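You operate a simulated robot arm through the tools that you are given. There is no shell and no other tool. Be economical: measure what you need, move in short steps, check, and stop when the job is done.

You are at the controls of a simulated robot arm. One attempt, no reset.

## Task
Rinse the pink and teal cups and stand them on the dish rack.
Fine: on its lower shelf; tap off. Set down upright: pink cup, teal cup. What is to be rubbed or washed off counts as gone when no trace of it is left.
Where things are to end (x, y in the base frame): pink cup within 60 mm of [690, 760]; teal cup within 60 mm of [800, 750].

The check looks at the end state, three seconds after you hand in, the way a careful person would. Anything else that was tipped, shoved, dropped, spilled or broken makes it a failure.

## Robot
A 6-joint arm with a two-finger gripper, fixed in place. Base frame: the origin is at the foot of the arm, x ahead of it, y to its left, z up; the work surface is at about z = 900. Units: mm, degrees, N and s.
Its first joint turns from -166.0 to 166.0 degrees. Payload 2.45 kg.
The TCP is the grasp point between the finger pads, 20 mm short of the fingertips. In the tool frame z runs along the fingers and y along their closing line. Largest opening 140 mm; the body of the gripper starts 168 mm behind the TCP.
Orientation is that of the tool frame in the base frame, as a unit quaternion [x, y, z, w]. With the fingers straight down and closing along the base's y, the tool's x points along the base's -x, its y along +y and its z along -z.

## Interface
- The arm moves only by the tool step_arm. Its argument "plan" is a list of rows, each a list of 3 entries, a list of its own where there are three numbers: the shift along the tool's x, y, z in units of 30 mm (1.0 is 30 mm), then the turn, a rotation vector about the tool's x, y, z in units of 6 degrees (1.0 is 6 degrees), then the finger opening in mm, from 0 to 140. In form: [[[tx, ty, tz], [ax, ay, az], hand], ...]. A call has 1 to 8 rows; each row shifts and turns the commanded pose from where the row before left it, along the tool's axes as they then stand. A call with a number of a shift or a turn outside -1 to 1 is refused whole. Each row takes 0.2 s and may step no farther than 50 mm and 8.6 degrees from the row before; otherwise, or with a gripper value out of range, the whole call is refused. A pose out of reach is approached as far as the arm can. The call stops where the force on the tool passes 40 N (or 10 N more than at its start, if that is more) or the arm is blocked; 0.2 s more then pass. The fingers move at their own pace (about 45 mm/s each) and stop on an object; they squeeze with about 20 N. The grip force told is the motor's: it shows also when the fingers shut on nothing. Time passes only in rows, and 0.2 s behind the last, so rows that do not move let the fingers close. It gives the time, the measured TCP pose, the force on the tool (base axes), the opening and the grip force at its end, in the units of the frame above (readings bear some noise), with the torque about the TCP (base axes, N m) and any sound that the robot's microphone picked up, and new pictures: "pictures" is both (left out), scene, wrist or none.
- Cameras (640 x 400 px; columns grow to the right, rows downward): "scene" is fixed at [48.4, 648.1, 1478.1]; the picture's right is [-0.06, -1.00, 0.00], its down [-0.46, 0.03, -0.89] and it looks along [0.89, -0.05, -0.46] (base axes); focal length 320 px, centre (320, 200). "wrist" rides on the gripper at [78, 11, -209] in the tool frame; the picture's right is [-0.14, 0.99, 0.00], its down [-0.92, -0.13, -0.37] and it looks along [-0.36, -0.05, 0.93] (tool axes); focal length 280 px, centre (320, 200). There is no depth. A picture from a camera that has moved, and an enlarged one, comes with that camera's place and axes in the base frame and with its lens.
- inspect(camera, box): a new picture of the part [left, top, right, bottom] of that camera's present view, enlarged. The clock stands still meanwhile.
- sign_off(): hands the job in; it is judged then, once.

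Go step by step. Nothing tells you positions but the pictures and the camera data: compare them with the known pose of the tool, close in by small moves and look again before you grip or let go. The budget is 120 turns and 200 pictures, counting those below and the enlarged ones. Unless the task says otherwise, let go and move clear before handing in, and close with one line.

The tools are called as a command line: name --argument value ..., lists and objects as JSON in quotes. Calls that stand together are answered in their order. step_arm: Moves the arm, as the interface text tells. Its arguments: {"type":"object","properties":{"plan":{"type":"array","items":{"type":"array"}},"pictures":{"type":"string","enum":["both","scene","wrist","none"]}},"required":["plan"]} The other tools are called the same way: inspect (camera, box) takes an enlarged picture of a part of a camera's view; sign_off () hands the job in.

At the start:

```text
time: 0.0
ee_pos: [494.1, 541.2, 1259.0]
orientation: [0.0, 1.0, -0.002, 0.0]
contact_force: [0.3, -0.6, 0.3]
torque: [0.01, 0.03, 0.02]
gripper_width: 140.0
grip_force: 0.0
```

scene: 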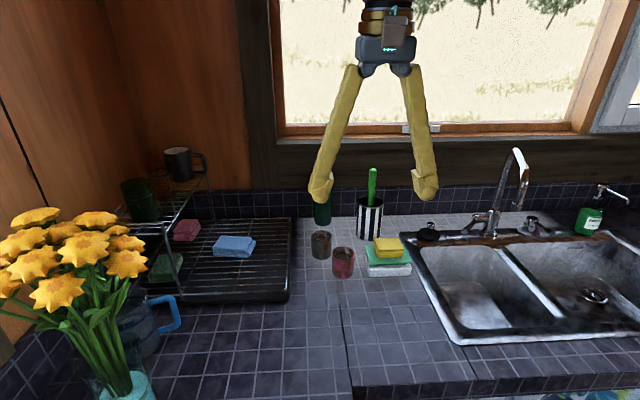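
wrist: 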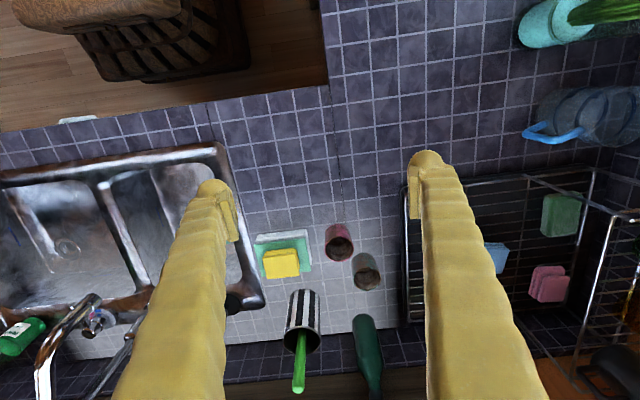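

I see a sink on the right with a tap, two dirty cups in the middle, a sponge on a stack and a dish rack at left. I'll look closer at the cups, tap and rack before moving.

inspect --camera "scene" --box '[290, 160, 430, 290]'

inspect --camera "scene" --box '[400, 130, 640, 350]'

inspect --camera "scene" --box '[100, 130, 310, 310]'

inspect --camera "wrist" --box '[230, 200, 410, 400]'

```text
3.08 times, centred on (360, 225) of scene
camera zoom: at [48.4, 648.1, 1478.1], right [-0.06, -1.0, 0.0], down [-0.46, 0.03, -0.89], along [0.89, -0.05, -0.46], focal length 983 px, centre (197, 123)
```

zoom: 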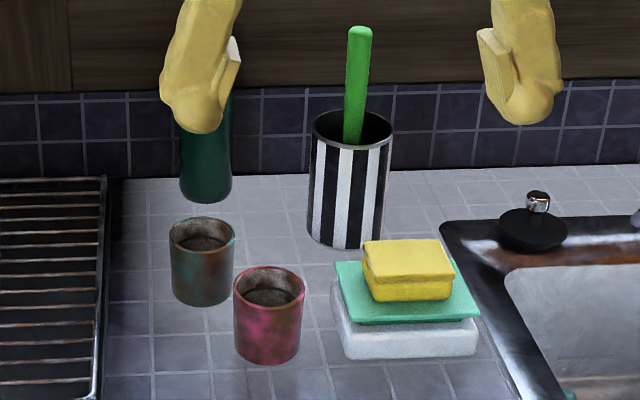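

```text
1.82 times, centred on (520, 240) of scene
camera zoom: at [48.4, 648.1, 1478.1], right [-0.06, -1.0, 0.0], down [-0.46, 0.03, -0.89], along [0.89, -0.05, -0.46], focal length 581 px, centre (-44, 127)
```

zoom: 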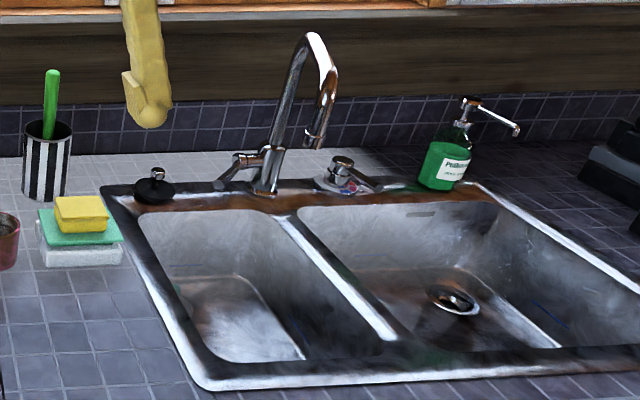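

```text
2.22 times, centred on (205, 220) of scene
camera zoom: at [48.4, 648.1, 1478.1], right [-0.06, -1.0, 0.0], down [-0.46, 0.03, -0.89], along [0.89, -0.05, -0.46], focal length 710 px, centre (576, 156)
```

zoom: 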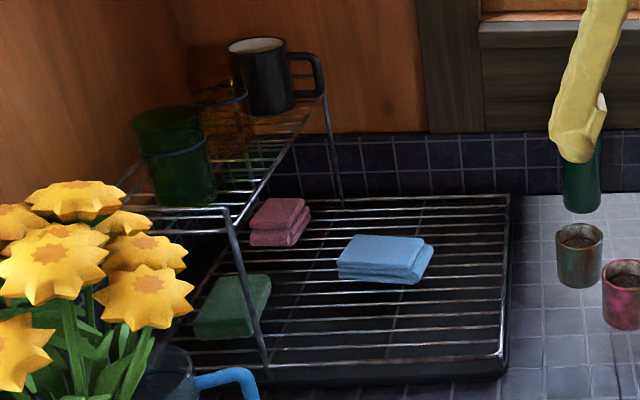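

```text
2.00 times, centred on (320, 300) of wrist
camera zoom: at [415.8, 552.4, 1468.0], right [0.14, 0.99, 0.0], down [0.92, -0.13, 0.37], along [0.36, -0.05, -0.93], focal length 561 px, centre (320, 0)
```

zoom: 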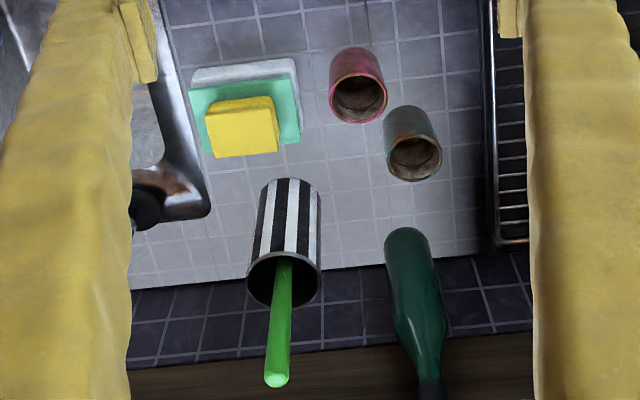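

The cups are at about (728,547) pink and (812,600) teal, and the tap is near (890,40). I'm going over to look at the tap from the wrist.

step_arm --plan '[[[0, -1, 0], [0, 0, 0], 140], [[0, -1, 0], [0, 0, 0], 140], [[0, -1, 0], [0, 0, 0], 140], [[0, -1, 0], [0, 0, 0], 140], [[0, -1, 0], [0, 0, 0], 140], [[0, -1, 0], [0, 0, 0], 140], [[0, -1, 0], [0, 0, 0], 140], [[0, -1, 0], [0, 0, 0], 140]]' --pictures "none"

step_arm --plan '[[[0, -1, 0], [0, 0, 0], 140], [[0, -1, 0], [0, 0, 0], 140], [[0, -1, 0], [0, 0, 0], 140], [[0, -1, 0], [0, 0, 0], 140], [[0, -1, 0], [0, 0, 0], 140], [[0, -1, 0], [0, 0, 0], 140], [[0, 0, 0], [0, 0, 0], 140]]'

```text
time: 1.8
ee_pos: [496.4, 300.7, 1261.2]
orientation: [0.0, 1.0, -0.001, -0.001]
contact_force: [-0.3, 0.6, 0.2]
torque: [0.0, -0.02, 0.03]
gripper_width: 140.0
grip_force: 0.0
```

```text
time: 3.4
ee_pos: [495.3, 122.6, 1259.4]
orientation: [-0.001, 1.0, -0.001, -0.001]
contact_force: [-0.3, 0.3, 0.5]
torque: [-0.01, 0.0, 0.0]
gripper_width: 140.1
grip_force: 0.1
camera wrist: at [415.7, 132.2, 1468.4], right [0.14, 0.99, 0.0], down [0.92, -0.13, 0.37], along [0.36, -0.05, -0.93], focal length 280 px, centre (320, 200)
```

scene: 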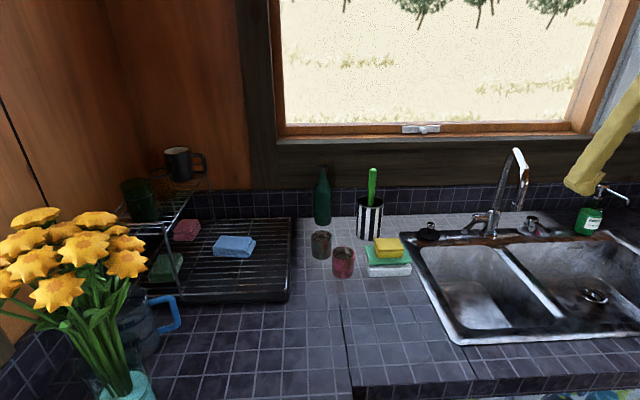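
wrist: 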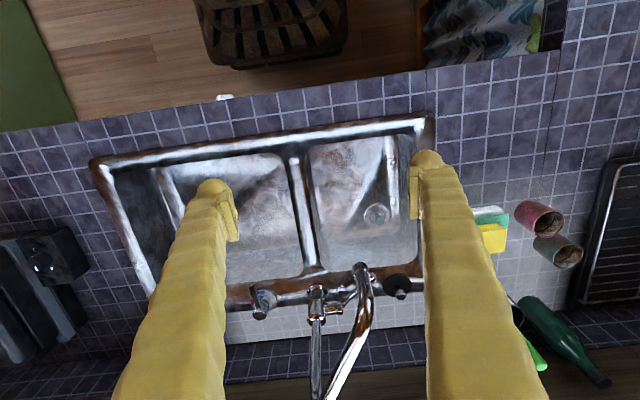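

inspect --camera "wrist" --box '[210, 230, 430, 400]'

inspect --camera "scene" --box '[440, 130, 580, 260]'

```text
2.35 times, centred on (320, 315) of wrist
camera zoom: at [415.7, 132.2, 1468.4], right [0.14, 0.99, 0.0], down [0.92, -0.13, 0.37], along [0.36, -0.05, -0.93], focal length 660 px, centre (320, -71)
```

zoom: 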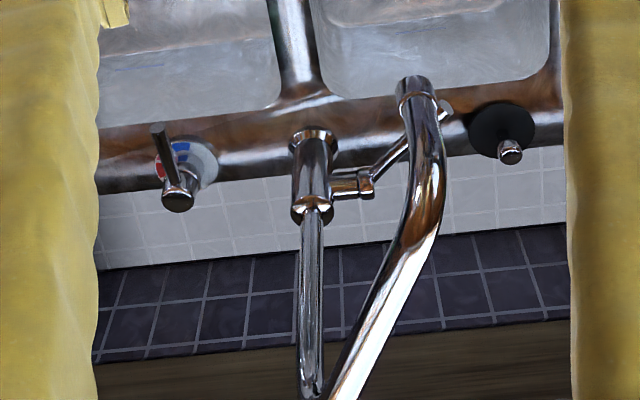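

```text
3.08 times, centred on (510, 195) of scene
camera zoom: at [48.4, 648.1, 1478.1], right [-0.06, -1.0, 0.0], down [-0.46, 0.03, -0.89], along [0.89, -0.05, -0.46], focal length 983 px, centre (-265, 215)
```

zoom: 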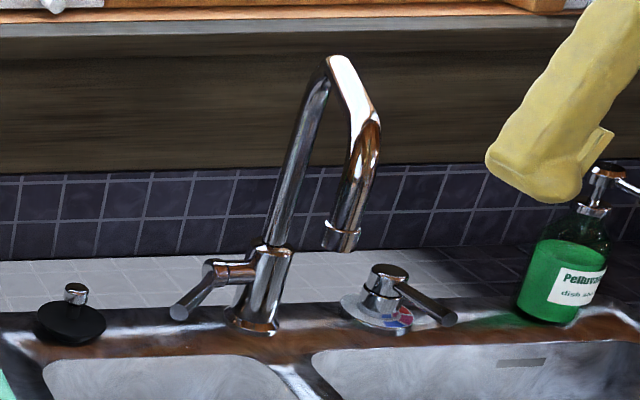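

The spout outlet is at about (669,158,1115), over the left basin. A side lever runs from about (884,111) to (800,190) at z 965. I'm getting a closer look at it.

step_arm --plan '[[[-0.67, 0.9, 0.8], [0, 0, 0], 140], [[-0.67, 0.9, 0.8], [0, 0, 0], 140], [[-0.67, 0.9, 0.8], [0, 0, 0], 140], [[-0.67, 0.9, 0.8], [0, 0, 0], 140], [[-0.67, 0.9, 0.8], [0, 0, 0], 140], [[0, 0, 0], [0, 0, 0], 140]]'

inspect --camera "wrist" --box '[170, 180, 390, 400]'

inspect --camera "scene" --box '[465, 170, 545, 250]'

```text
time: 4.8
ee_pos: [594.8, 254.7, 1135.4]
orientation: [0.0, 1.0, 0.0, -0.001]
contact_force: [-0.2, 0.7, -0.4]
torque: [0.0, 0.02, 0.01]
gripper_width: 140.1
grip_force: 0.0
camera wrist: at [516.3, 265.5, 1345.3], right [0.14, 0.99, 0.0], down [0.92, -0.13, 0.37], along [0.36, -0.05, -0.93], focal length 280 px, centre (320, 200)
```

scene: 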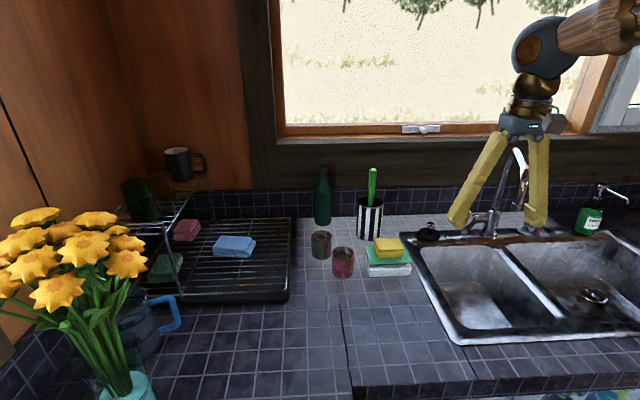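
wrist: 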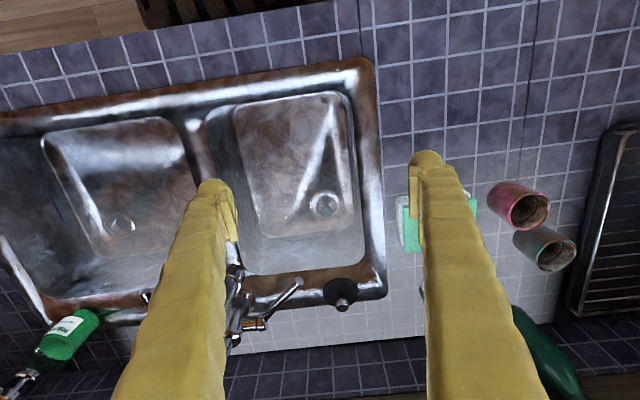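

```text
1.82 times, centred on (280, 290) of wrist
camera zoom: at [516.3, 265.5, 1345.3], right [0.14, 0.99, 0.0], down [0.92, -0.13, 0.37], along [0.36, -0.05, -0.93], focal length 510 px, centre (393, 36)
```

zoom: 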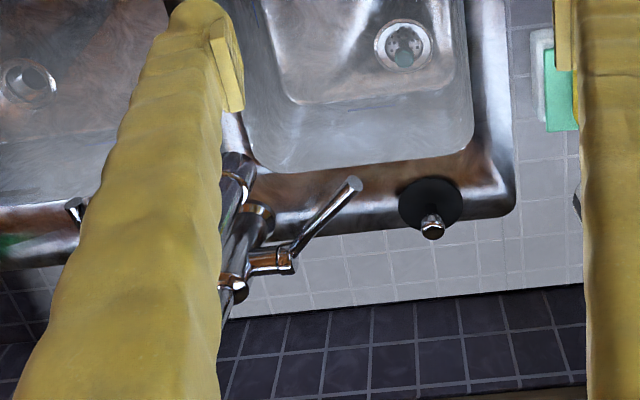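

```text
5.00 times, centred on (505, 210) of scene
camera zoom: at [48.4, 648.1, 1478.1], right [-0.06, -1.0, 0.0], down [-0.46, 0.03, -0.89], along [0.89, -0.05, -0.46], focal length 1598 px, centre (-605, 150)
```

zoom: 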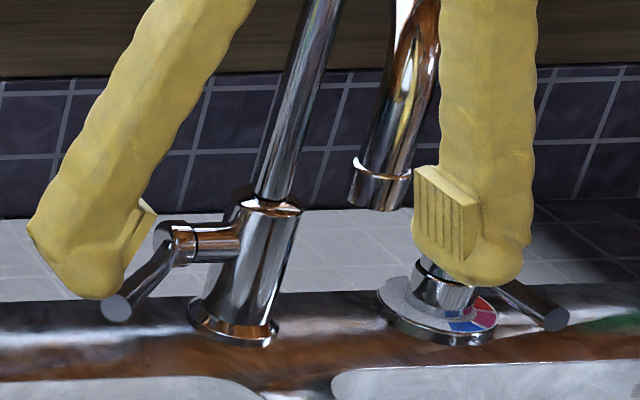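

The lever sits on a horizontal side stub, so it probably swings up or down. I'll tilt the hand to straddle its end from the front-left, away from the spout.

step_arm --plan '[[[0, 0.5, 0], [0, 0, -1], 60], [[0, 0.5, 0], [0, 0, -1], 60], [[0, 0.5, 0], [0, 0, -1], 60], [[0, 0.5, 0], [0, 0, -1], 60], [[0, 0.5, 0], [0, 0, -1], 60], [[0, 0, 0], [1, 0, 0], 60], [[0, 0, 0], [1, 0, 0], 60], [[0, 0, 0], [1, 0, 0], 60]]' --pictures "none"

step_arm --plan '[[[0, 0, 0], [1, 0, 0], 60], [[0, 0, 0], [1, 0, 0], 60], [[0, 0, 0], [1, 0, 0], 60], [[0, 0, 0], [1, 0, 0], 60], [[0, 0, 0], [1, 0, 0], 60], [[0, 0, 0], [1, 0, 0], 60], [[0, 0, 0], [0, 0, 0], 60]]'

```text
time: 6.6
ee_pos: [580.1, 328.7, 1138.9]
orientation: [-0.255, 0.954, -0.151, 0.041]
contact_force: [0.6, 0.1, -0.7]
torque: [0.02, -0.01, 0.0]
gripper_width: 59.9
grip_force: 0.0
```

```text
time: 8.2
ee_pos: [580.2, 329.0, 1139.5]
orientation: [-0.231, 0.86, -0.44, 0.118]
contact_force: [-1.0, 0.3, -0.2]
torque: [-0.03, 0.02, -0.01]
gripper_width: 60.2
grip_force: 0.0
camera wrist: at [423.8, 442.2, 1254.0], right [-0.17, 0.57, -0.8], down [0.69, 0.65, 0.32], along [0.71, -0.5, -0.5], focal length 280 px, centre (320, 200)
```

scene: 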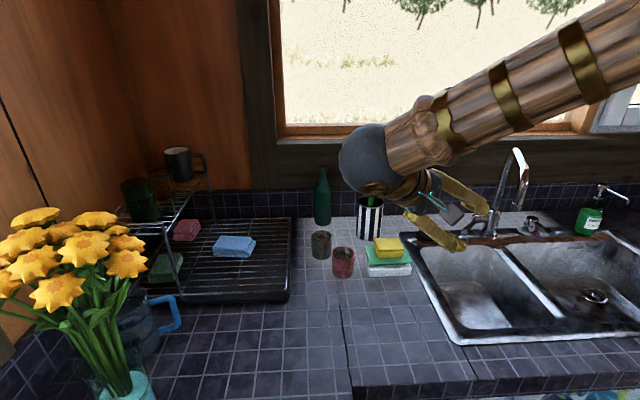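
wrist: 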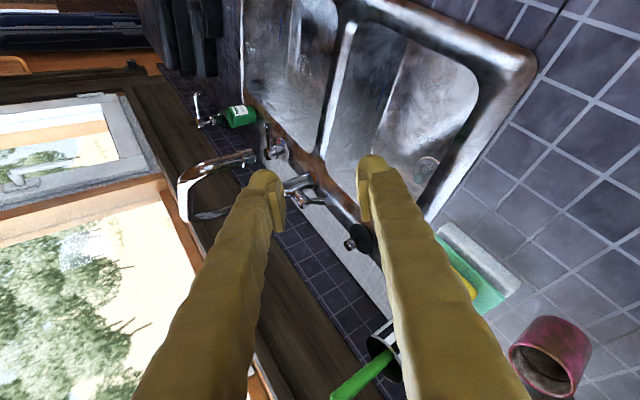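

inspect --camera "wrist" --box '[230, 110, 410, 260]'

```text
2.67 times, centred on (320, 185) of wrist
camera zoom: at [423.8, 442.2, 1254.0], right [-0.17, 0.57, -0.8], down [0.69, 0.65, 0.32], along [0.71, -0.5, -0.5], focal length 748 px, centre (320, 240)
```

zoom: 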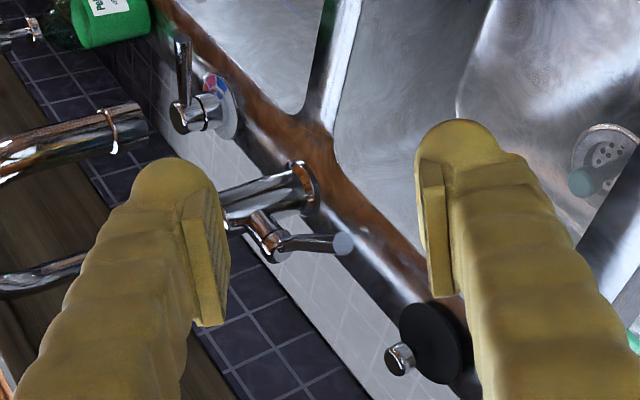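

step_arm --plan '[[[-0.65, -0.02, 0.88], [0, 0, 0], 60], [[-0.65, -0.02, 0.88], [0, 0, 0], 60], [[-0.65, -0.02, 0.88], [0, 0, 0], 60], [[-0.65, -0.02, 0.88], [0, 0, 0], 60], [[-0.65, -0.02, 0.88], [0, 0, 0], 60], [[-0.65, -0.02, 0.88], [0, 0, 0], 60], [[0, 0, 0], [0, 0, 0], 60]]'

```text
time: 9.8
ee_pos: [746.1, 273.0, 1049.1]
orientation: [-0.232, 0.861, -0.438, 0.117]
contact_force: [-0.1, -0.4, 0.3]
torque: [0.0, 0.02, 0.01]
gripper_width: 59.9
grip_force: 0.0
camera wrist: at [590.2, 385.7, 1164.1], right [-0.17, 0.57, -0.8], down [0.69, 0.65, 0.32], along [0.71, -0.5, -0.51], focal length 280 px, centre (320, 200)
```

scene: 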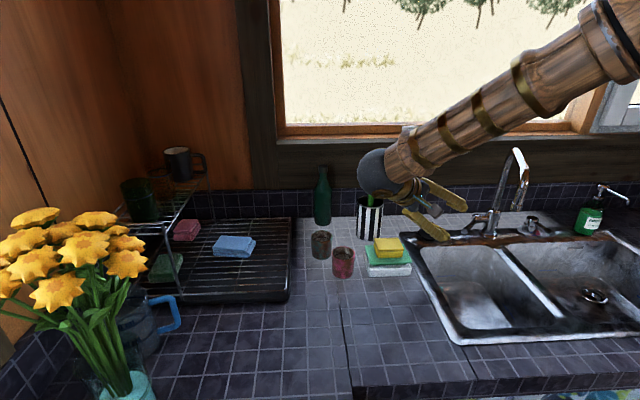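
wrist: 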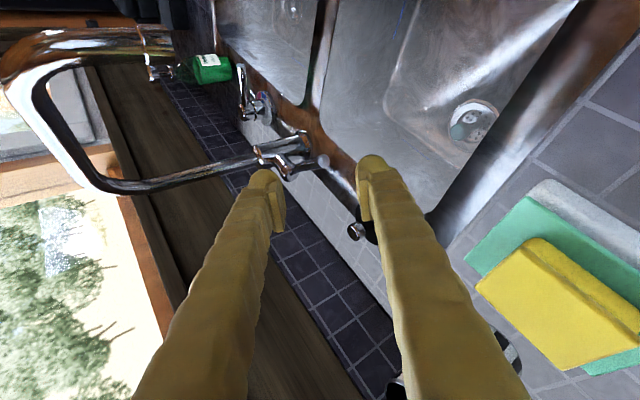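

step_arm --plan '[[[0, 0, 0.95], [0, 0, 0], 60], [[0, 0, 0.95], [0, 0, 0], 60], [[0, 0, 0.95], [0, 0, 0], 60], [[0, 0, 0.95], [0, 0, 0], 60], [[0, 0, 0], [0, 0, 0], 60]]'

inspect --camera "wrist" --box '[230, 110, 410, 260]'

inspect --camera "scene" --box '[400, 140, 540, 270]'

```text
time: 11.0
ee_pos: [792.1, 192.7, 982.9]
orientation: [-0.23, 0.861, -0.438, 0.117]
contact_force: [-0.6, -0.8, 0.0]
torque: [0.01, 0.0, 0.02]
gripper_width: 60.1
grip_force: 0.0
camera wrist: at [635.7, 305.4, 1096.8], right [-0.17, 0.57, -0.8], down [0.69, 0.65, 0.32], along [0.71, -0.49, -0.51], focal length 280 px, centre (320, 200)
```

scene: 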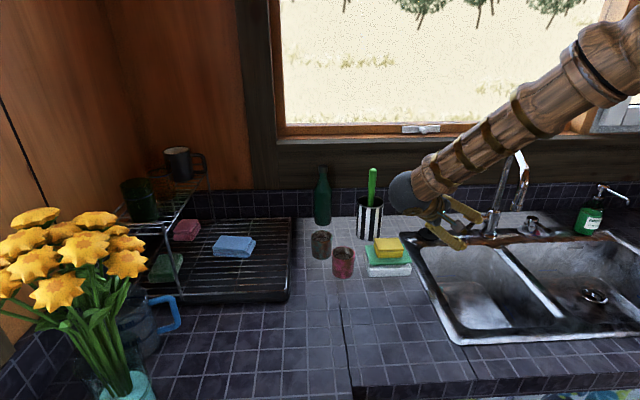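
wrist: 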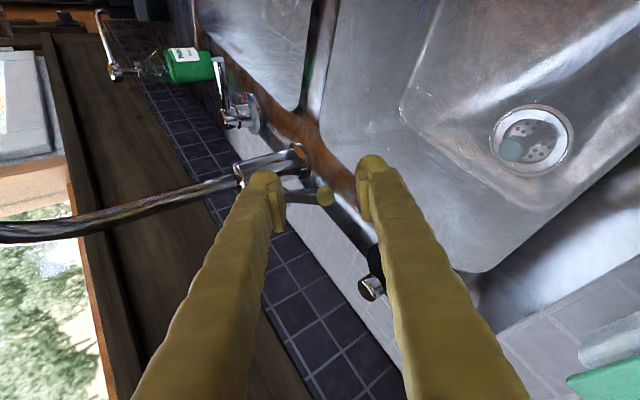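

```text
2.67 times, centred on (320, 185) of wrist
camera zoom: at [635.7, 305.4, 1096.8], right [-0.17, 0.57, -0.8], down [0.69, 0.65, 0.32], along [0.71, -0.49, -0.51], focal length 748 px, centre (320, 240)
```

zoom: 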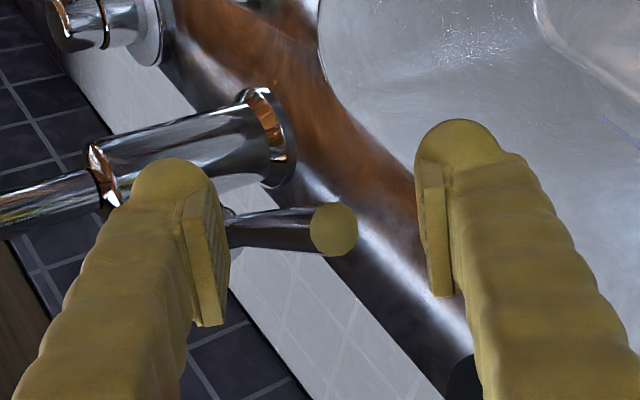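

```text
3.08 times, centred on (470, 205) of scene
camera zoom: at [48.4, 648.1, 1478.1], right [-0.06, -1.0, 0.0], down [-0.46, 0.03, -0.89], along [0.89, -0.05, -0.46], focal length 983 px, centre (-142, 185)
```

zoom: 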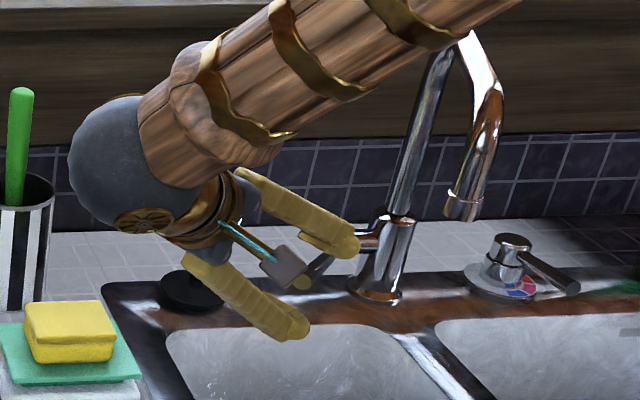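

step_arm --plan '[[[0, 0, 0.6], [0, 0, 0], 42], [[0, 0, 0], [0, 0, 0], 42], [[0, -0.3, -0.2], [0, 0, 0], 42], [[0, -0.3, -0.2], [0, 0, 0], 42], [[0, -0.3, -0.2], [0, 0, 0], 42], [[0, -0.3, -0.2], [0, 0, 0], 42]]'

inspect --camera "wrist" --box '[230, 110, 410, 260]'

```text
time: 12.4
ee_pos: [801.4, 180.1, 1014.8]
orientation: [-0.231, 0.861, -0.438, 0.116]
contact_force: [0.0, -0.6, 1.1]
torque: [0.02, -0.01, -0.02]
gripper_width: 42.0
grip_force: 0.3
camera wrist: at [644.4, 293.7, 1129.5], right [-0.17, 0.57, -0.8], down [0.69, 0.65, 0.32], along [0.71, -0.5, -0.51], focal length 280 px, centre (320, 200)
```

scene: 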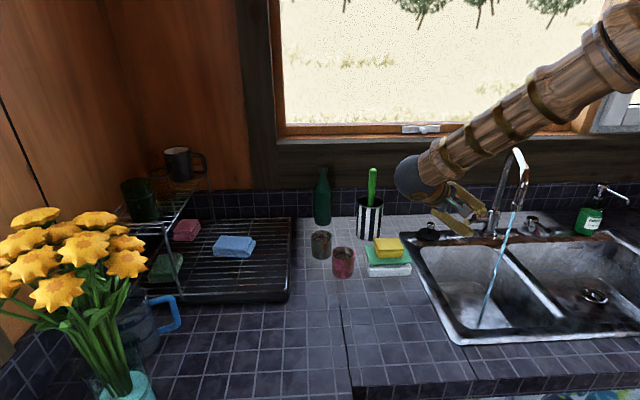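
wrist: 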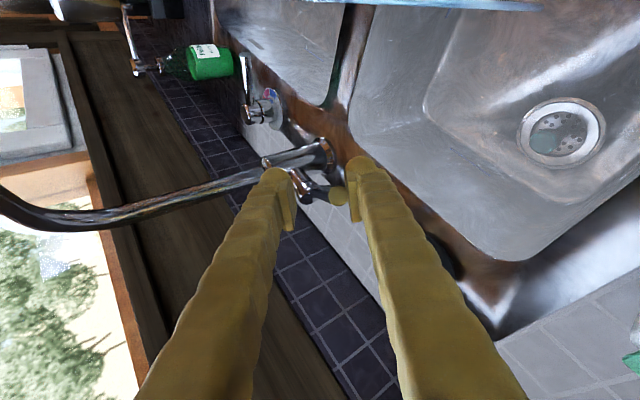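

```text
2.67 times, centred on (320, 185) of wrist
camera zoom: at [644.4, 293.7, 1129.5], right [-0.17, 0.57, -0.8], down [0.69, 0.65, 0.32], along [0.71, -0.5, -0.51], focal length 748 px, centre (320, 240)
```

zoom: 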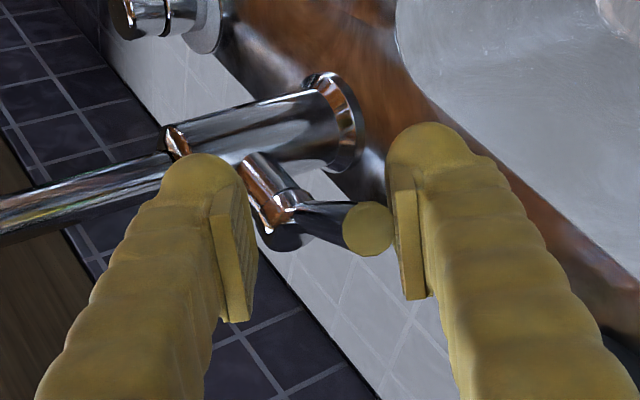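

Water is running from the tap after lifting the lever. I'll back out along the tool axis, then re-orient to a forward-tilted side grip so the cups stay open at the top under the stream.

step_arm --plan '[[[0, 0.2, 0], [0, 0, 0], 60], [[0, 0, -0.9], [0, 0, 0], 60], [[0, 0, -1], [0, 0, 0], 60], [[0, 0, -1], [0, 0, 0], 60], [[0, 0, -1], [0, 0, 0], 60], [[0, 0, -1], [0, 0, 0], 60], [[0, 0, -1], [0, 0, 0], 60], [[0, 0, -1], [0, 0, 0], 60]]' --pictures "none"

step_arm --plan '[[[0, 0, -1], [0, 0, 0], 90], [[0, 0, -1], [0, 0, 0], 90], [[0, 0, -1], [0, 0, 0], 90], [[0, 0, -1], [0, 0, 0], 90], [[0, 0, 0], [-0.669, -0.67, 0.27], 90], [[0, 0, 0], [-0.669, -0.67, 0.27], 90], [[0, 0, 0], [-0.669, -0.67, 0.27], 90], [[0, 0, 0], [-0.669, -0.67, 0.27], 90]]' --pictures "none"

step_arm --plan '[[[0, 0, 0], [-0.669, -0.67, 0.27], 90], [[0, 0, 0], [-0.669, -0.67, 0.27], 90], [[0, 0, 0], [-0.669, -0.67, 0.27], 90], [[0, 0, 0], [-0.669, -0.67, 0.27], 90], [[0, 0, 0], [-0.669, -0.67, 0.27], 90], [[0, 0, 0], [-0.669, -0.67, 0.27], 90], [[0, 0, 0], [-0.669, -0.67, 0.27], 90], [[0, 0, 0], [-0.669, -0.67, 0.27], 90]]'

```text
time: 14.2
ee_pos: [716.5, 328.0, 1131.3]
orientation: [-0.231, 0.86, -0.439, 0.117]
contact_force: [-0.7, 0.4, 0.1]
torque: [0.0, -0.03, 0.0]
gripper_width: 60.0
grip_force: 0.2
```

```text
time: 16.0
ee_pos: [667.3, 412.4, 1202.3]
orientation: [-0.256, 0.9, -0.271, 0.227]
contact_force: [-0.8, 0.5, -0.2]
torque: [-0.03, -0.02, -0.05]
gripper_width: 90.1
grip_force: 0.0
```

```text
time: 17.8
ee_pos: [666.9, 412.3, 1203.6]
orientation: [-0.27, 0.864, 0.092, 0.415]
contact_force: [-0.4, -0.4, 0.4]
torque: [0.01, 0.0, -0.03]
gripper_width: 90.2
grip_force: 0.0
camera wrist: at [480.4, 310.6, 1276.4], right [-0.47, 0.88, 0.04], down [0.29, 0.11, 0.95], along [0.83, 0.46, -0.31], focal length 280 px, centre (320, 200)
```

scene: 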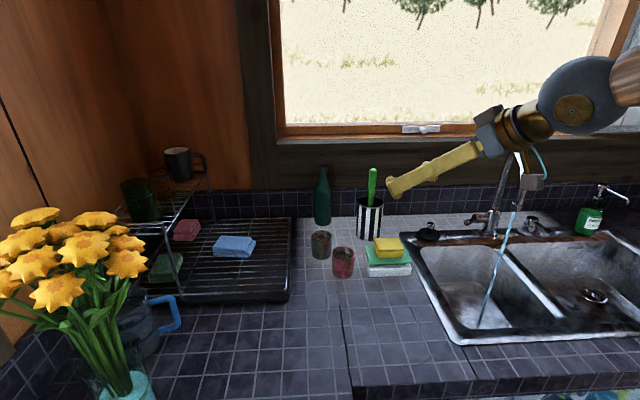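
wrist: 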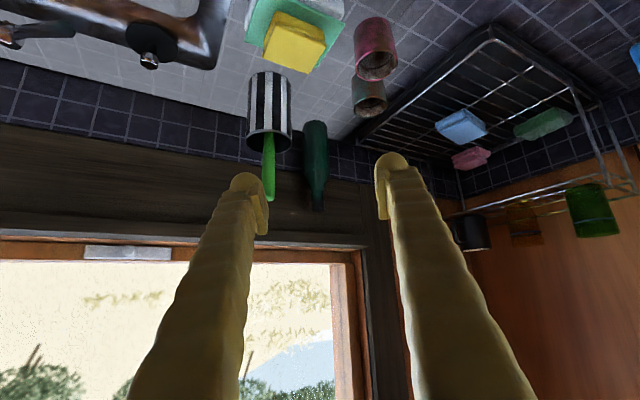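

step_arm --plan '[[[0, 0, 0], [-0.669, -0.67, 0.27], 90], [[0.77, 0.427, 0.7], [0, 0, 0], 90], [[0.77, 0.427, 0.7], [0, 0, 0], 90], [[0.77, 0.427, 0.7], [0, 0, 0], 90], [[0.77, 0.427, 0.7], [0, 0, 0], 90], [[0.77, 0.427, 0.7], [0, 0, 0], 90], [[0.77, 0.427, 0.7], [0, 0, 0], 90], [[0, 0, 0], [0, 0, 0], 90]]'

```text
time: 19.6
ee_pos: [670.8, 429.6, 1069.6]
orientation: [-0.275, 0.849, 0.14, 0.429]
contact_force: [0.5, -0.6, -0.1]
torque: [0.03, 0.02, 0.02]
gripper_width: 90.0
grip_force: 0.1
out of reach, approached as far as the arm can: row 3, 4, 5, 6, 7
camera wrist: at [489.5, 310.9, 1130.7], right [-0.52, 0.85, 0.11], down [0.28, 0.04, 0.96], along [0.81, 0.53, -0.26], focal length 280 px, centre (320, 200)
```

scene: 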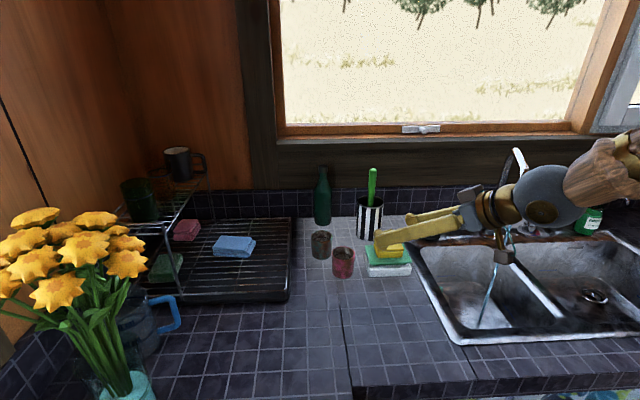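
wrist: 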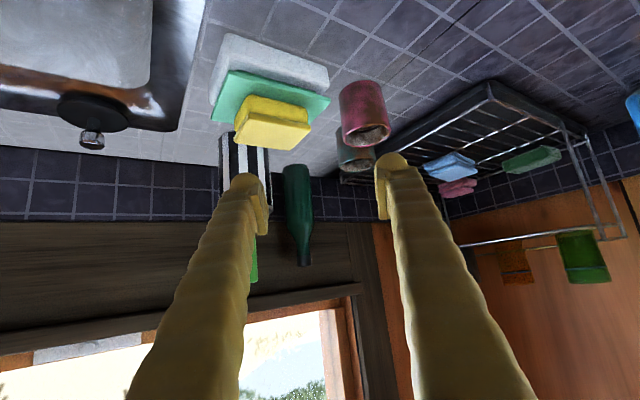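

The arm can't reach this shallow pose, so I'll steepen the tool to about 54° below horizontal. That still leaves the cup mouth clear of the hand.

step_arm --plan '[[[0, 0, 0], [0, 1, 0], 90], [[0, 0, 0], [0, 1, 0], 90], [[0, 0, 0], [0, 1, 0], 90], [[0, 0, 0], [0, 0, 0], 90]]'

```text
time: 20.6
ee_pos: [659.7, 465.1, 1082.2]
orientation: [-0.296, 0.862, 0.17, 0.374]
contact_force: [0.2, -0.2, -0.7]
torque: [-0.04, 0.0, 0.01]
gripper_width: 89.7
grip_force: 0.0
out of reach, approached as far as the arm can: row 1, 2, 3
camera wrist: at [495.5, 334.9, 1163.1], right [-0.56, 0.81, 0.17], down [0.38, 0.07, 0.92], along [0.74, 0.58, -0.35], focal length 280 px, centre (320, 200)
```

scene: 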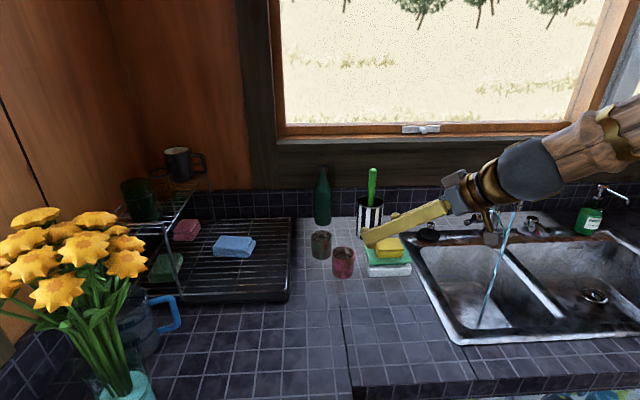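
wrist: 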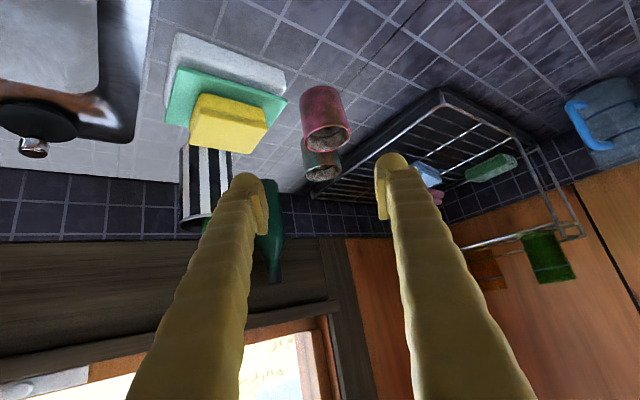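

step_arm --plan '[[[0, 0, -1], [0, 1, 0], 90], [[0, 0, -1], [0, 1, 0], 90], [[0, 0, -1], [0, 1, 0], 90], [[0, 0, -1], [0, 1, 0], 90], [[0, 0, -1], [0, 1, 0], 90], [[0, 0, 0], [0, 1, 0], 90], [[0, 0, 0], [0, 0, 0], 90]]'

```text
time: 22.2
ee_pos: [608.3, 419.2, 1168.6]
orientation: [-0.331, 0.93, 0.087, 0.136]
contact_force: [0.1, 0.3, 0.1]
torque: [-0.01, -0.01, -0.02]
gripper_width: 90.3
grip_force: 0.0
out of reach, approached as far as the arm can: row 1, 2
camera wrist: at [500.4, 327.2, 1342.9], right [-0.53, 0.84, 0.11], down [0.69, 0.35, 0.63], along [0.49, 0.41, -0.77], focal length 280 px, centre (320, 200)
```

scene: 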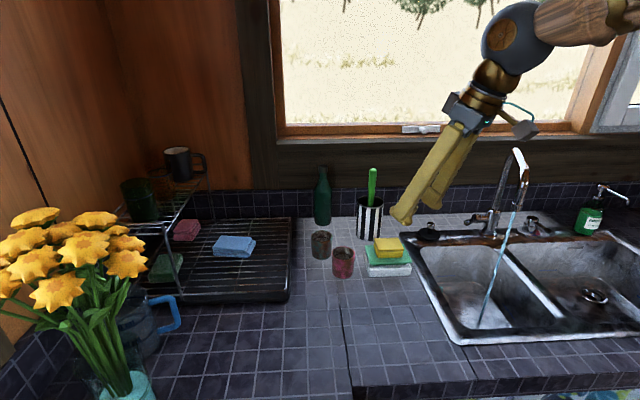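
wrist: 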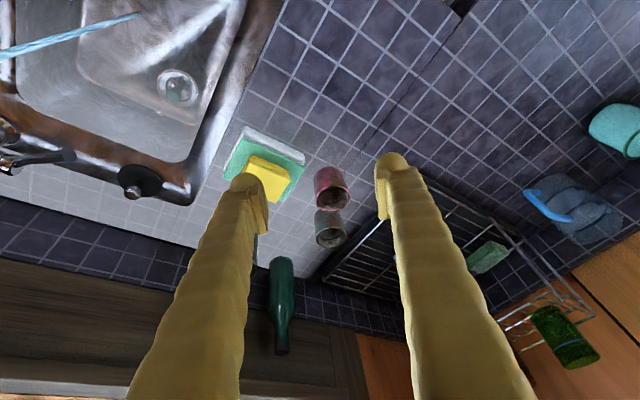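

step_arm --plan '[[[0, 0, 0], [0.41, -1, 0.075], 90], [[0, 0, 0], [0.41, -1, 0.075], 90], [[-0.195, 0.175, 0.9], [0, 0, 0], 90], [[-0.195, 0.175, 0.9], [0, 0, 0], 90], [[-0.195, 0.175, 0.9], [0, 0, 0], 90], [[-0.195, 0.175, 0.9], [0, 0, 0], 90], [[-0.195, 0.175, 0.9], [0, 0, 0], 90], [[-0.195, 0.175, 0.9], [0, 0, 0], 90]]'

inspect --camera "wrist" --box '[200, 100, 440, 250]'

```text
time: 24.0
ee_pos: [678.9, 512.0, 1048.7]
orientation: [-0.307, 0.915, 0.083, 0.247]
contact_force: [-0.1, -1.1, 0.9]
torque: [-0.04, 0.01, 0.02]
gripper_width: 90.0
grip_force: 0.0
camera wrist: at [533.7, 417.2, 1189.8], right [-0.5, 0.86, 0.07], down [0.56, 0.26, 0.78], along [0.66, 0.43, -0.62], focal length 280 px, centre (320, 200)
```

scene: 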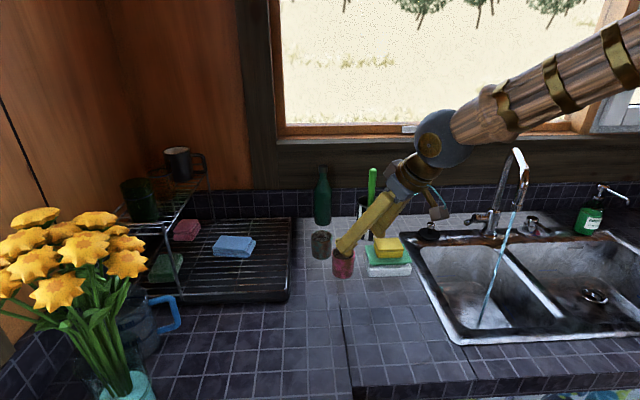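
wrist: 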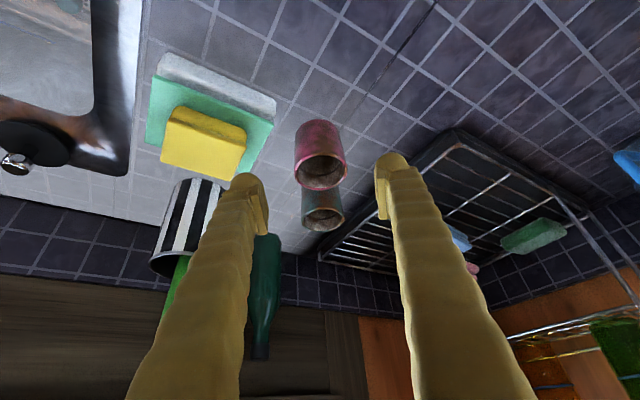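

```text
2.67 times, centred on (320, 175) of wrist
camera zoom: at [533.7, 417.2, 1189.8], right [-0.5, 0.86, 0.07], down [0.56, 0.26, 0.78], along [0.66, 0.43, -0.62], focal length 748 px, centre (320, 267)
```

zoom: 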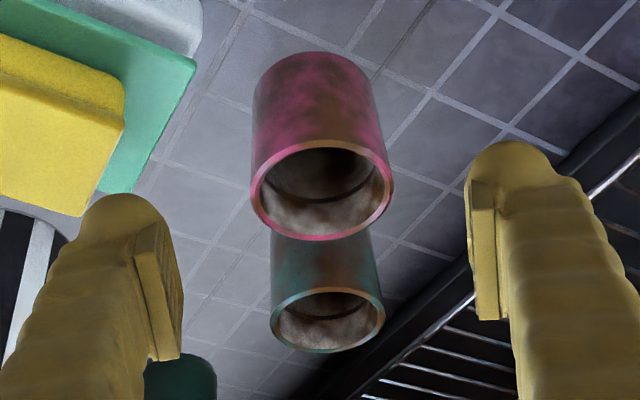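

The tool tracks well now and the pink cup is centred between the fingers. Advancing and gripping it.

step_arm --plan '[[[0.03, 0, 0.833], [0, 0, 0], 90], [[0.03, 0, 0.833], [0, 0, 0], 90], [[0.03, 0, 0.833], [0, 0, 0], 90], [[0.03, 0, 0.833], [0, 0, 0], 90], [[0.03, 0, 0.833], [0, 0, 0], 90], [[0, 0, 0], [0, 0, 0], 90]]'

inspect --camera "wrist" --box '[200, 100, 440, 250]'

```text
time: 25.4
ee_pos: [725.4, 549.6, 937.8]
orientation: [-0.306, 0.916, 0.082, 0.248]
contact_force: [-0.1, -0.2, -0.8]
torque: [-0.01, 0.0, -0.03]
gripper_width: 89.9
grip_force: 0.1
camera wrist: at [580.0, 454.4, 1078.9], right [-0.5, 0.86, 0.07], down [0.56, 0.27, 0.78], along [0.66, 0.43, -0.62], focal length 280 px, centre (320, 200)
```

scene: 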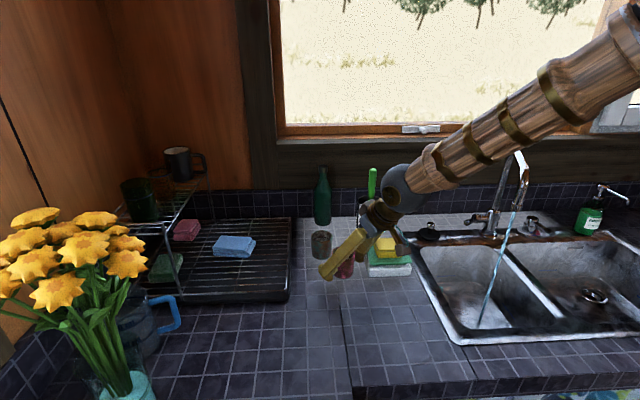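
wrist: 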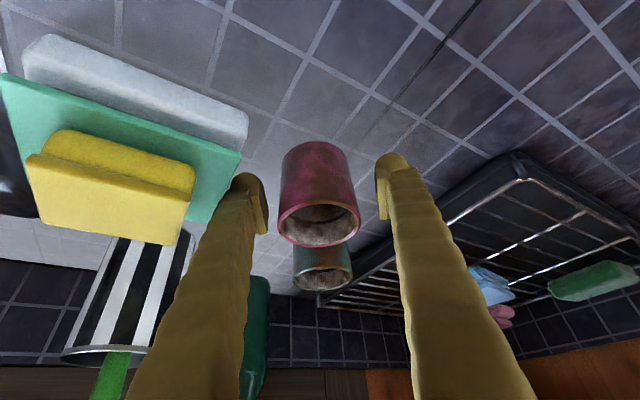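

```text
2.67 times, centred on (320, 175) of wrist
camera zoom: at [580.0, 454.4, 1078.9], right [-0.5, 0.86, 0.07], down [0.56, 0.27, 0.78], along [0.66, 0.43, -0.62], focal length 748 px, centre (320, 267)
```

zoom: 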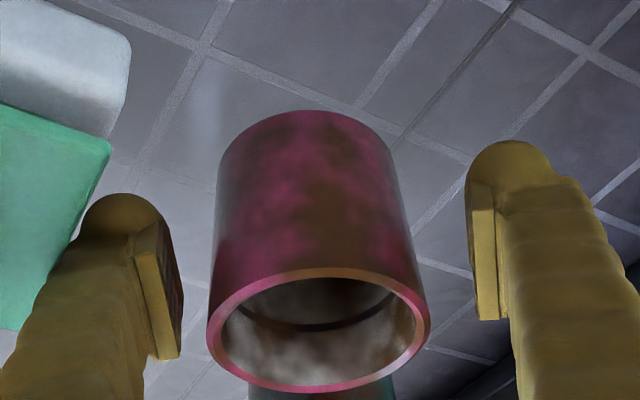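

step_arm --plan '[[[0, 0, 0], [0, 0, 0], 55], [[0, 0, 0], [0, 0, 0], 55], [[0, 0, 0], [0, 0, 0], 50], [[0, 0, 0], [0, 0, 0], 50]]' --pictures "wrist"

```text
time: 26.4
ee_pos: [724.7, 549.2, 937.0]
orientation: [-0.307, 0.915, 0.083, 0.247]
contact_force: [-0.1, -0.5, 0.7]
torque: [0.04, -0.01, 0.02]
gripper_width: 62.2
grip_force: 19.7
camera wrist: at [580.0, 454.4, 1079.0], right [-0.5, 0.86, 0.07], down [0.56, 0.27, 0.78], along [0.66, 0.43, -0.62], focal length 280 px, centre (320, 200)
```

wrist: 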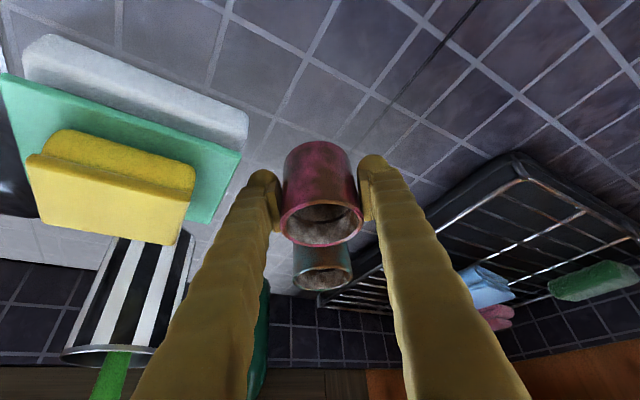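

step_arm --plan '[[[-0.5, 0, -0.866], [0, 0, 0], 50], [[-0.5, 0, -0.866], [0, 0, 0], 50], [[-0.5, 0, -0.866], [0, 0, 0], 50], [[-0.5, 0, -0.866], [0, 0, 0], 50], [[-0.5, 0, -0.866], [0, 0, 0], 50], [[0, 0, 0], [0.5, 0, 0.866], 50], [[0, 0, 0], [0.5, 0, 0.866], 50], [[0, 0, 0], [0.5, 0, 0.866], 50]]' --pictures "scene"

```text
time: 28.2
ee_pos: [725.7, 547.1, 1087.3]
orientation: [-0.158, 0.952, 0.043, 0.257]
contact_force: [0.1, 0.5, 0.8]
torque: [0.03, 0.02, 0.03]
gripper_width: 49.7
grip_force: 0.1
```

scene: 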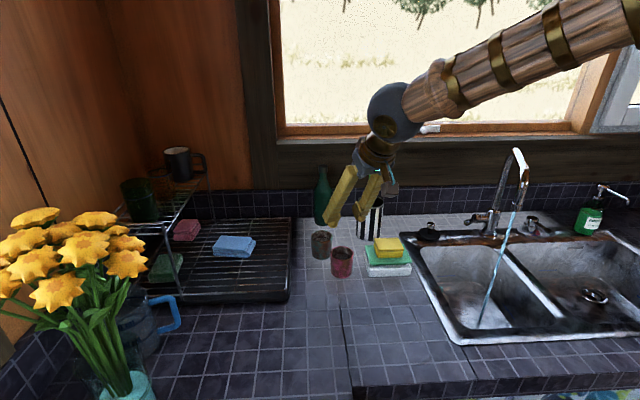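

The cup slipped out of the grip during the lift. I'll check how it stands.

inspect --camera "scene" --box '[280, 200, 400, 300]'

inspect --camera "wrist" --box '[160, 50, 480, 250]'

```text
4.00 times, centred on (340, 250) of scene
camera zoom: at [48.4, 648.1, 1478.1], right [-0.06, -1.0, 0.0], down [-0.46, 0.03, -0.89], along [0.89, -0.05, -0.46], focal length 1278 px, centre (240, 0)
```

zoom: 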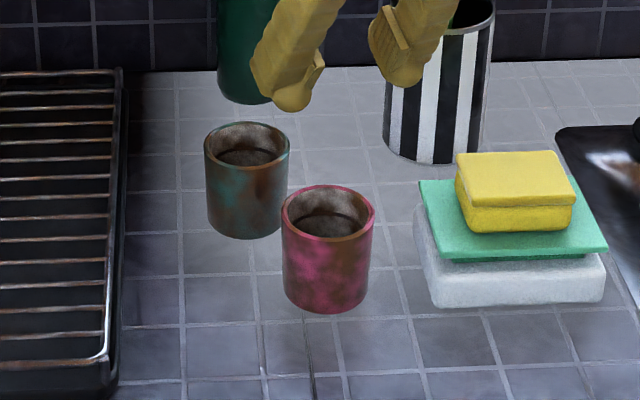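

```text
2.00 times, centred on (320, 150) of wrist
camera zoom: at [556.3, 500.8, 1228.6], right [-0.21, 0.98, 0.07], down [0.62, 0.08, 0.78], along [0.76, 0.21, -0.62], focal length 561 px, centre (320, 300)
```

zoom: 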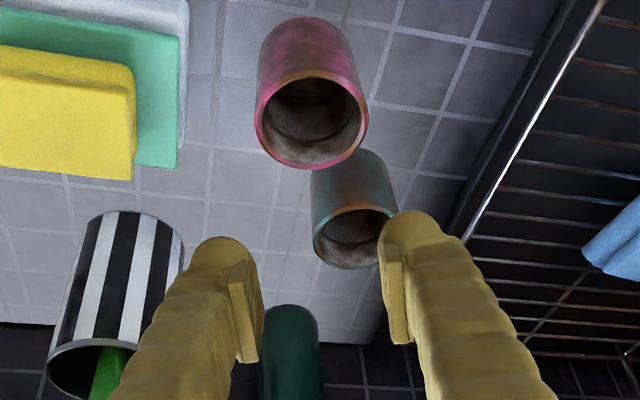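

The cup is still upright at about (725,552). I'll regrip it centred and lift it gently this time, checking early.

step_arm --plan '[[[0, 0, 0], [0, 0, 0], 90], [[0, 0, 0], [0, 0, 0], 90], [[0.417, 0.026, 0.74], [0, 0, 0], 90], [[0.417, 0.026, 0.74], [0, 0, 0], 90], [[0.417, 0.026, 0.74], [0, 0, 0], 90], [[0.417, 0.026, 0.74], [0, 0, 0], 90], [[0.417, 0.026, 0.74], [0, 0, 0], 90], [[0.417, 0.026, 0.74], [0, 0, 0], 90]]' --pictures "none"

inspect --camera "wrist" --box '[200, 100, 440, 250]'

inspect --camera "scene" --box '[280, 200, 400, 300]'

```text
time: 30.0
ee_pos: [726.2, 551.8, 941.7]
orientation: [-0.161, 0.951, 0.045, 0.26]
contact_force: [-3.4, -2.4, 11.6]
torque: [-0.83, -0.09, -0.27]
gripper_width: 92.4
grip_force: 1.3
stopped in row 8: the force on the tool passed its limit at 78 N (the readings are from after the stop); the commanded pose is now the measured one
```

```text
2.67 times, centred on (320, 175) of wrist
camera zoom: at [557.1, 505.0, 1081.7], right [-0.21, 0.97, 0.07], down [0.61, 0.07, 0.79], along [0.76, 0.21, -0.62], focal length 748 px, centre (320, 267)
```

zoom: 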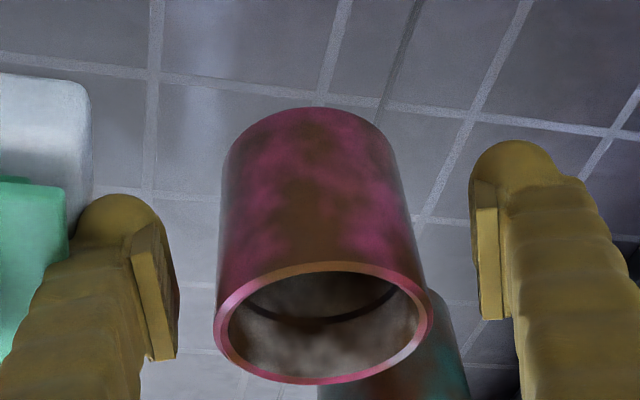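

```text
4.00 times, centred on (340, 250) of scene
camera zoom: at [48.4, 648.1, 1478.1], right [-0.06, -1.0, 0.0], down [-0.46, 0.03, -0.89], along [0.89, -0.05, -0.46], focal length 1278 px, centre (240, 0)
```

zoom: 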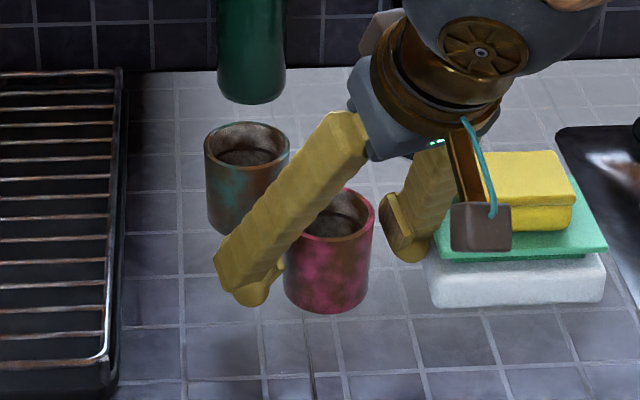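

The right finger touched the green board's edge. I'll lift a bit, narrow the opening, rotate back to the earlier heading and lower again.

step_arm --plan '[[[-0.2, 0, -0.35], [0, 0, 0], 90], [[-0.1, 0, -0.173], [0, 0, 0], 78], [[0, 0, 0], [0, 0, 0], 78], [[0, 0, 0], [-0.5, 0, -0.866], 78], [[0, 0, 0], [-0.5, 0, -0.866], 78], [[0, 0, 0], [-0.5, 0, -0.866], 78], [[0.15, 0, 0.26], [0, 0, 0], 78], [[0.15, 0, 0.26], [0, 0, 0], 78]]' --pictures "none"

inspect --camera "wrist" --box '[200, 100, 440, 250]'

inspect --camera "scene" --box '[280, 200, 440, 300]'

```text
time: 31.8
ee_pos: [725.2, 552.3, 938.7]
orientation: [-0.307, 0.914, 0.084, 0.25]
contact_force: [0.4, 0.6, 0.6]
torque: [0.02, -0.01, 0.01]
gripper_width: 78.2
grip_force: 0.1
```

```text
2.67 times, centred on (320, 175) of wrist
camera zoom: at [579.2, 455.0, 1079.6], right [-0.5, 0.86, 0.07], down [0.56, 0.26, 0.79], along [0.66, 0.43, -0.62], focal length 748 px, centre (320, 267)
```

zoom: 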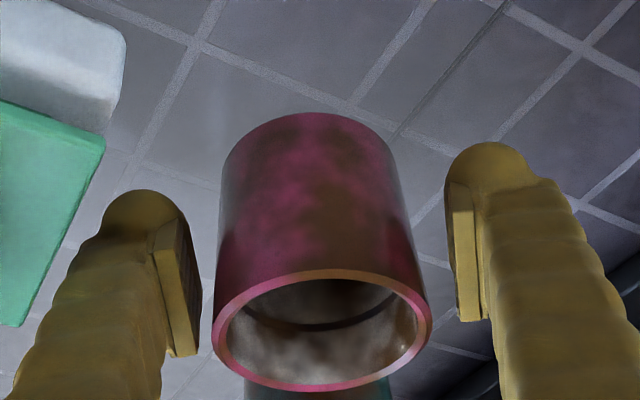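

```text
4.00 times, centred on (360, 250) of scene
camera zoom: at [48.4, 648.1, 1478.1], right [-0.06, -1.0, 0.0], down [-0.46, 0.03, -0.89], along [0.89, -0.05, -0.46], focal length 1278 px, centre (160, 0)
```

zoom: 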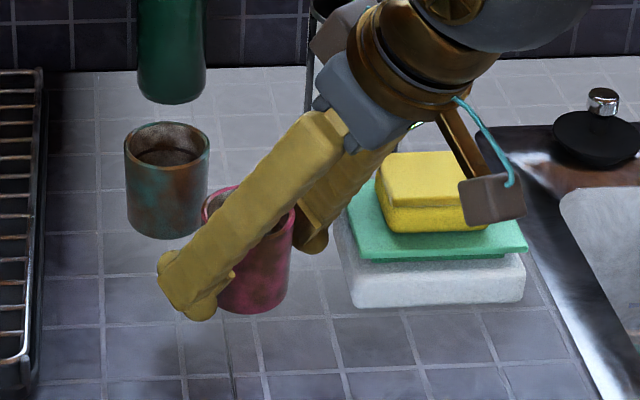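

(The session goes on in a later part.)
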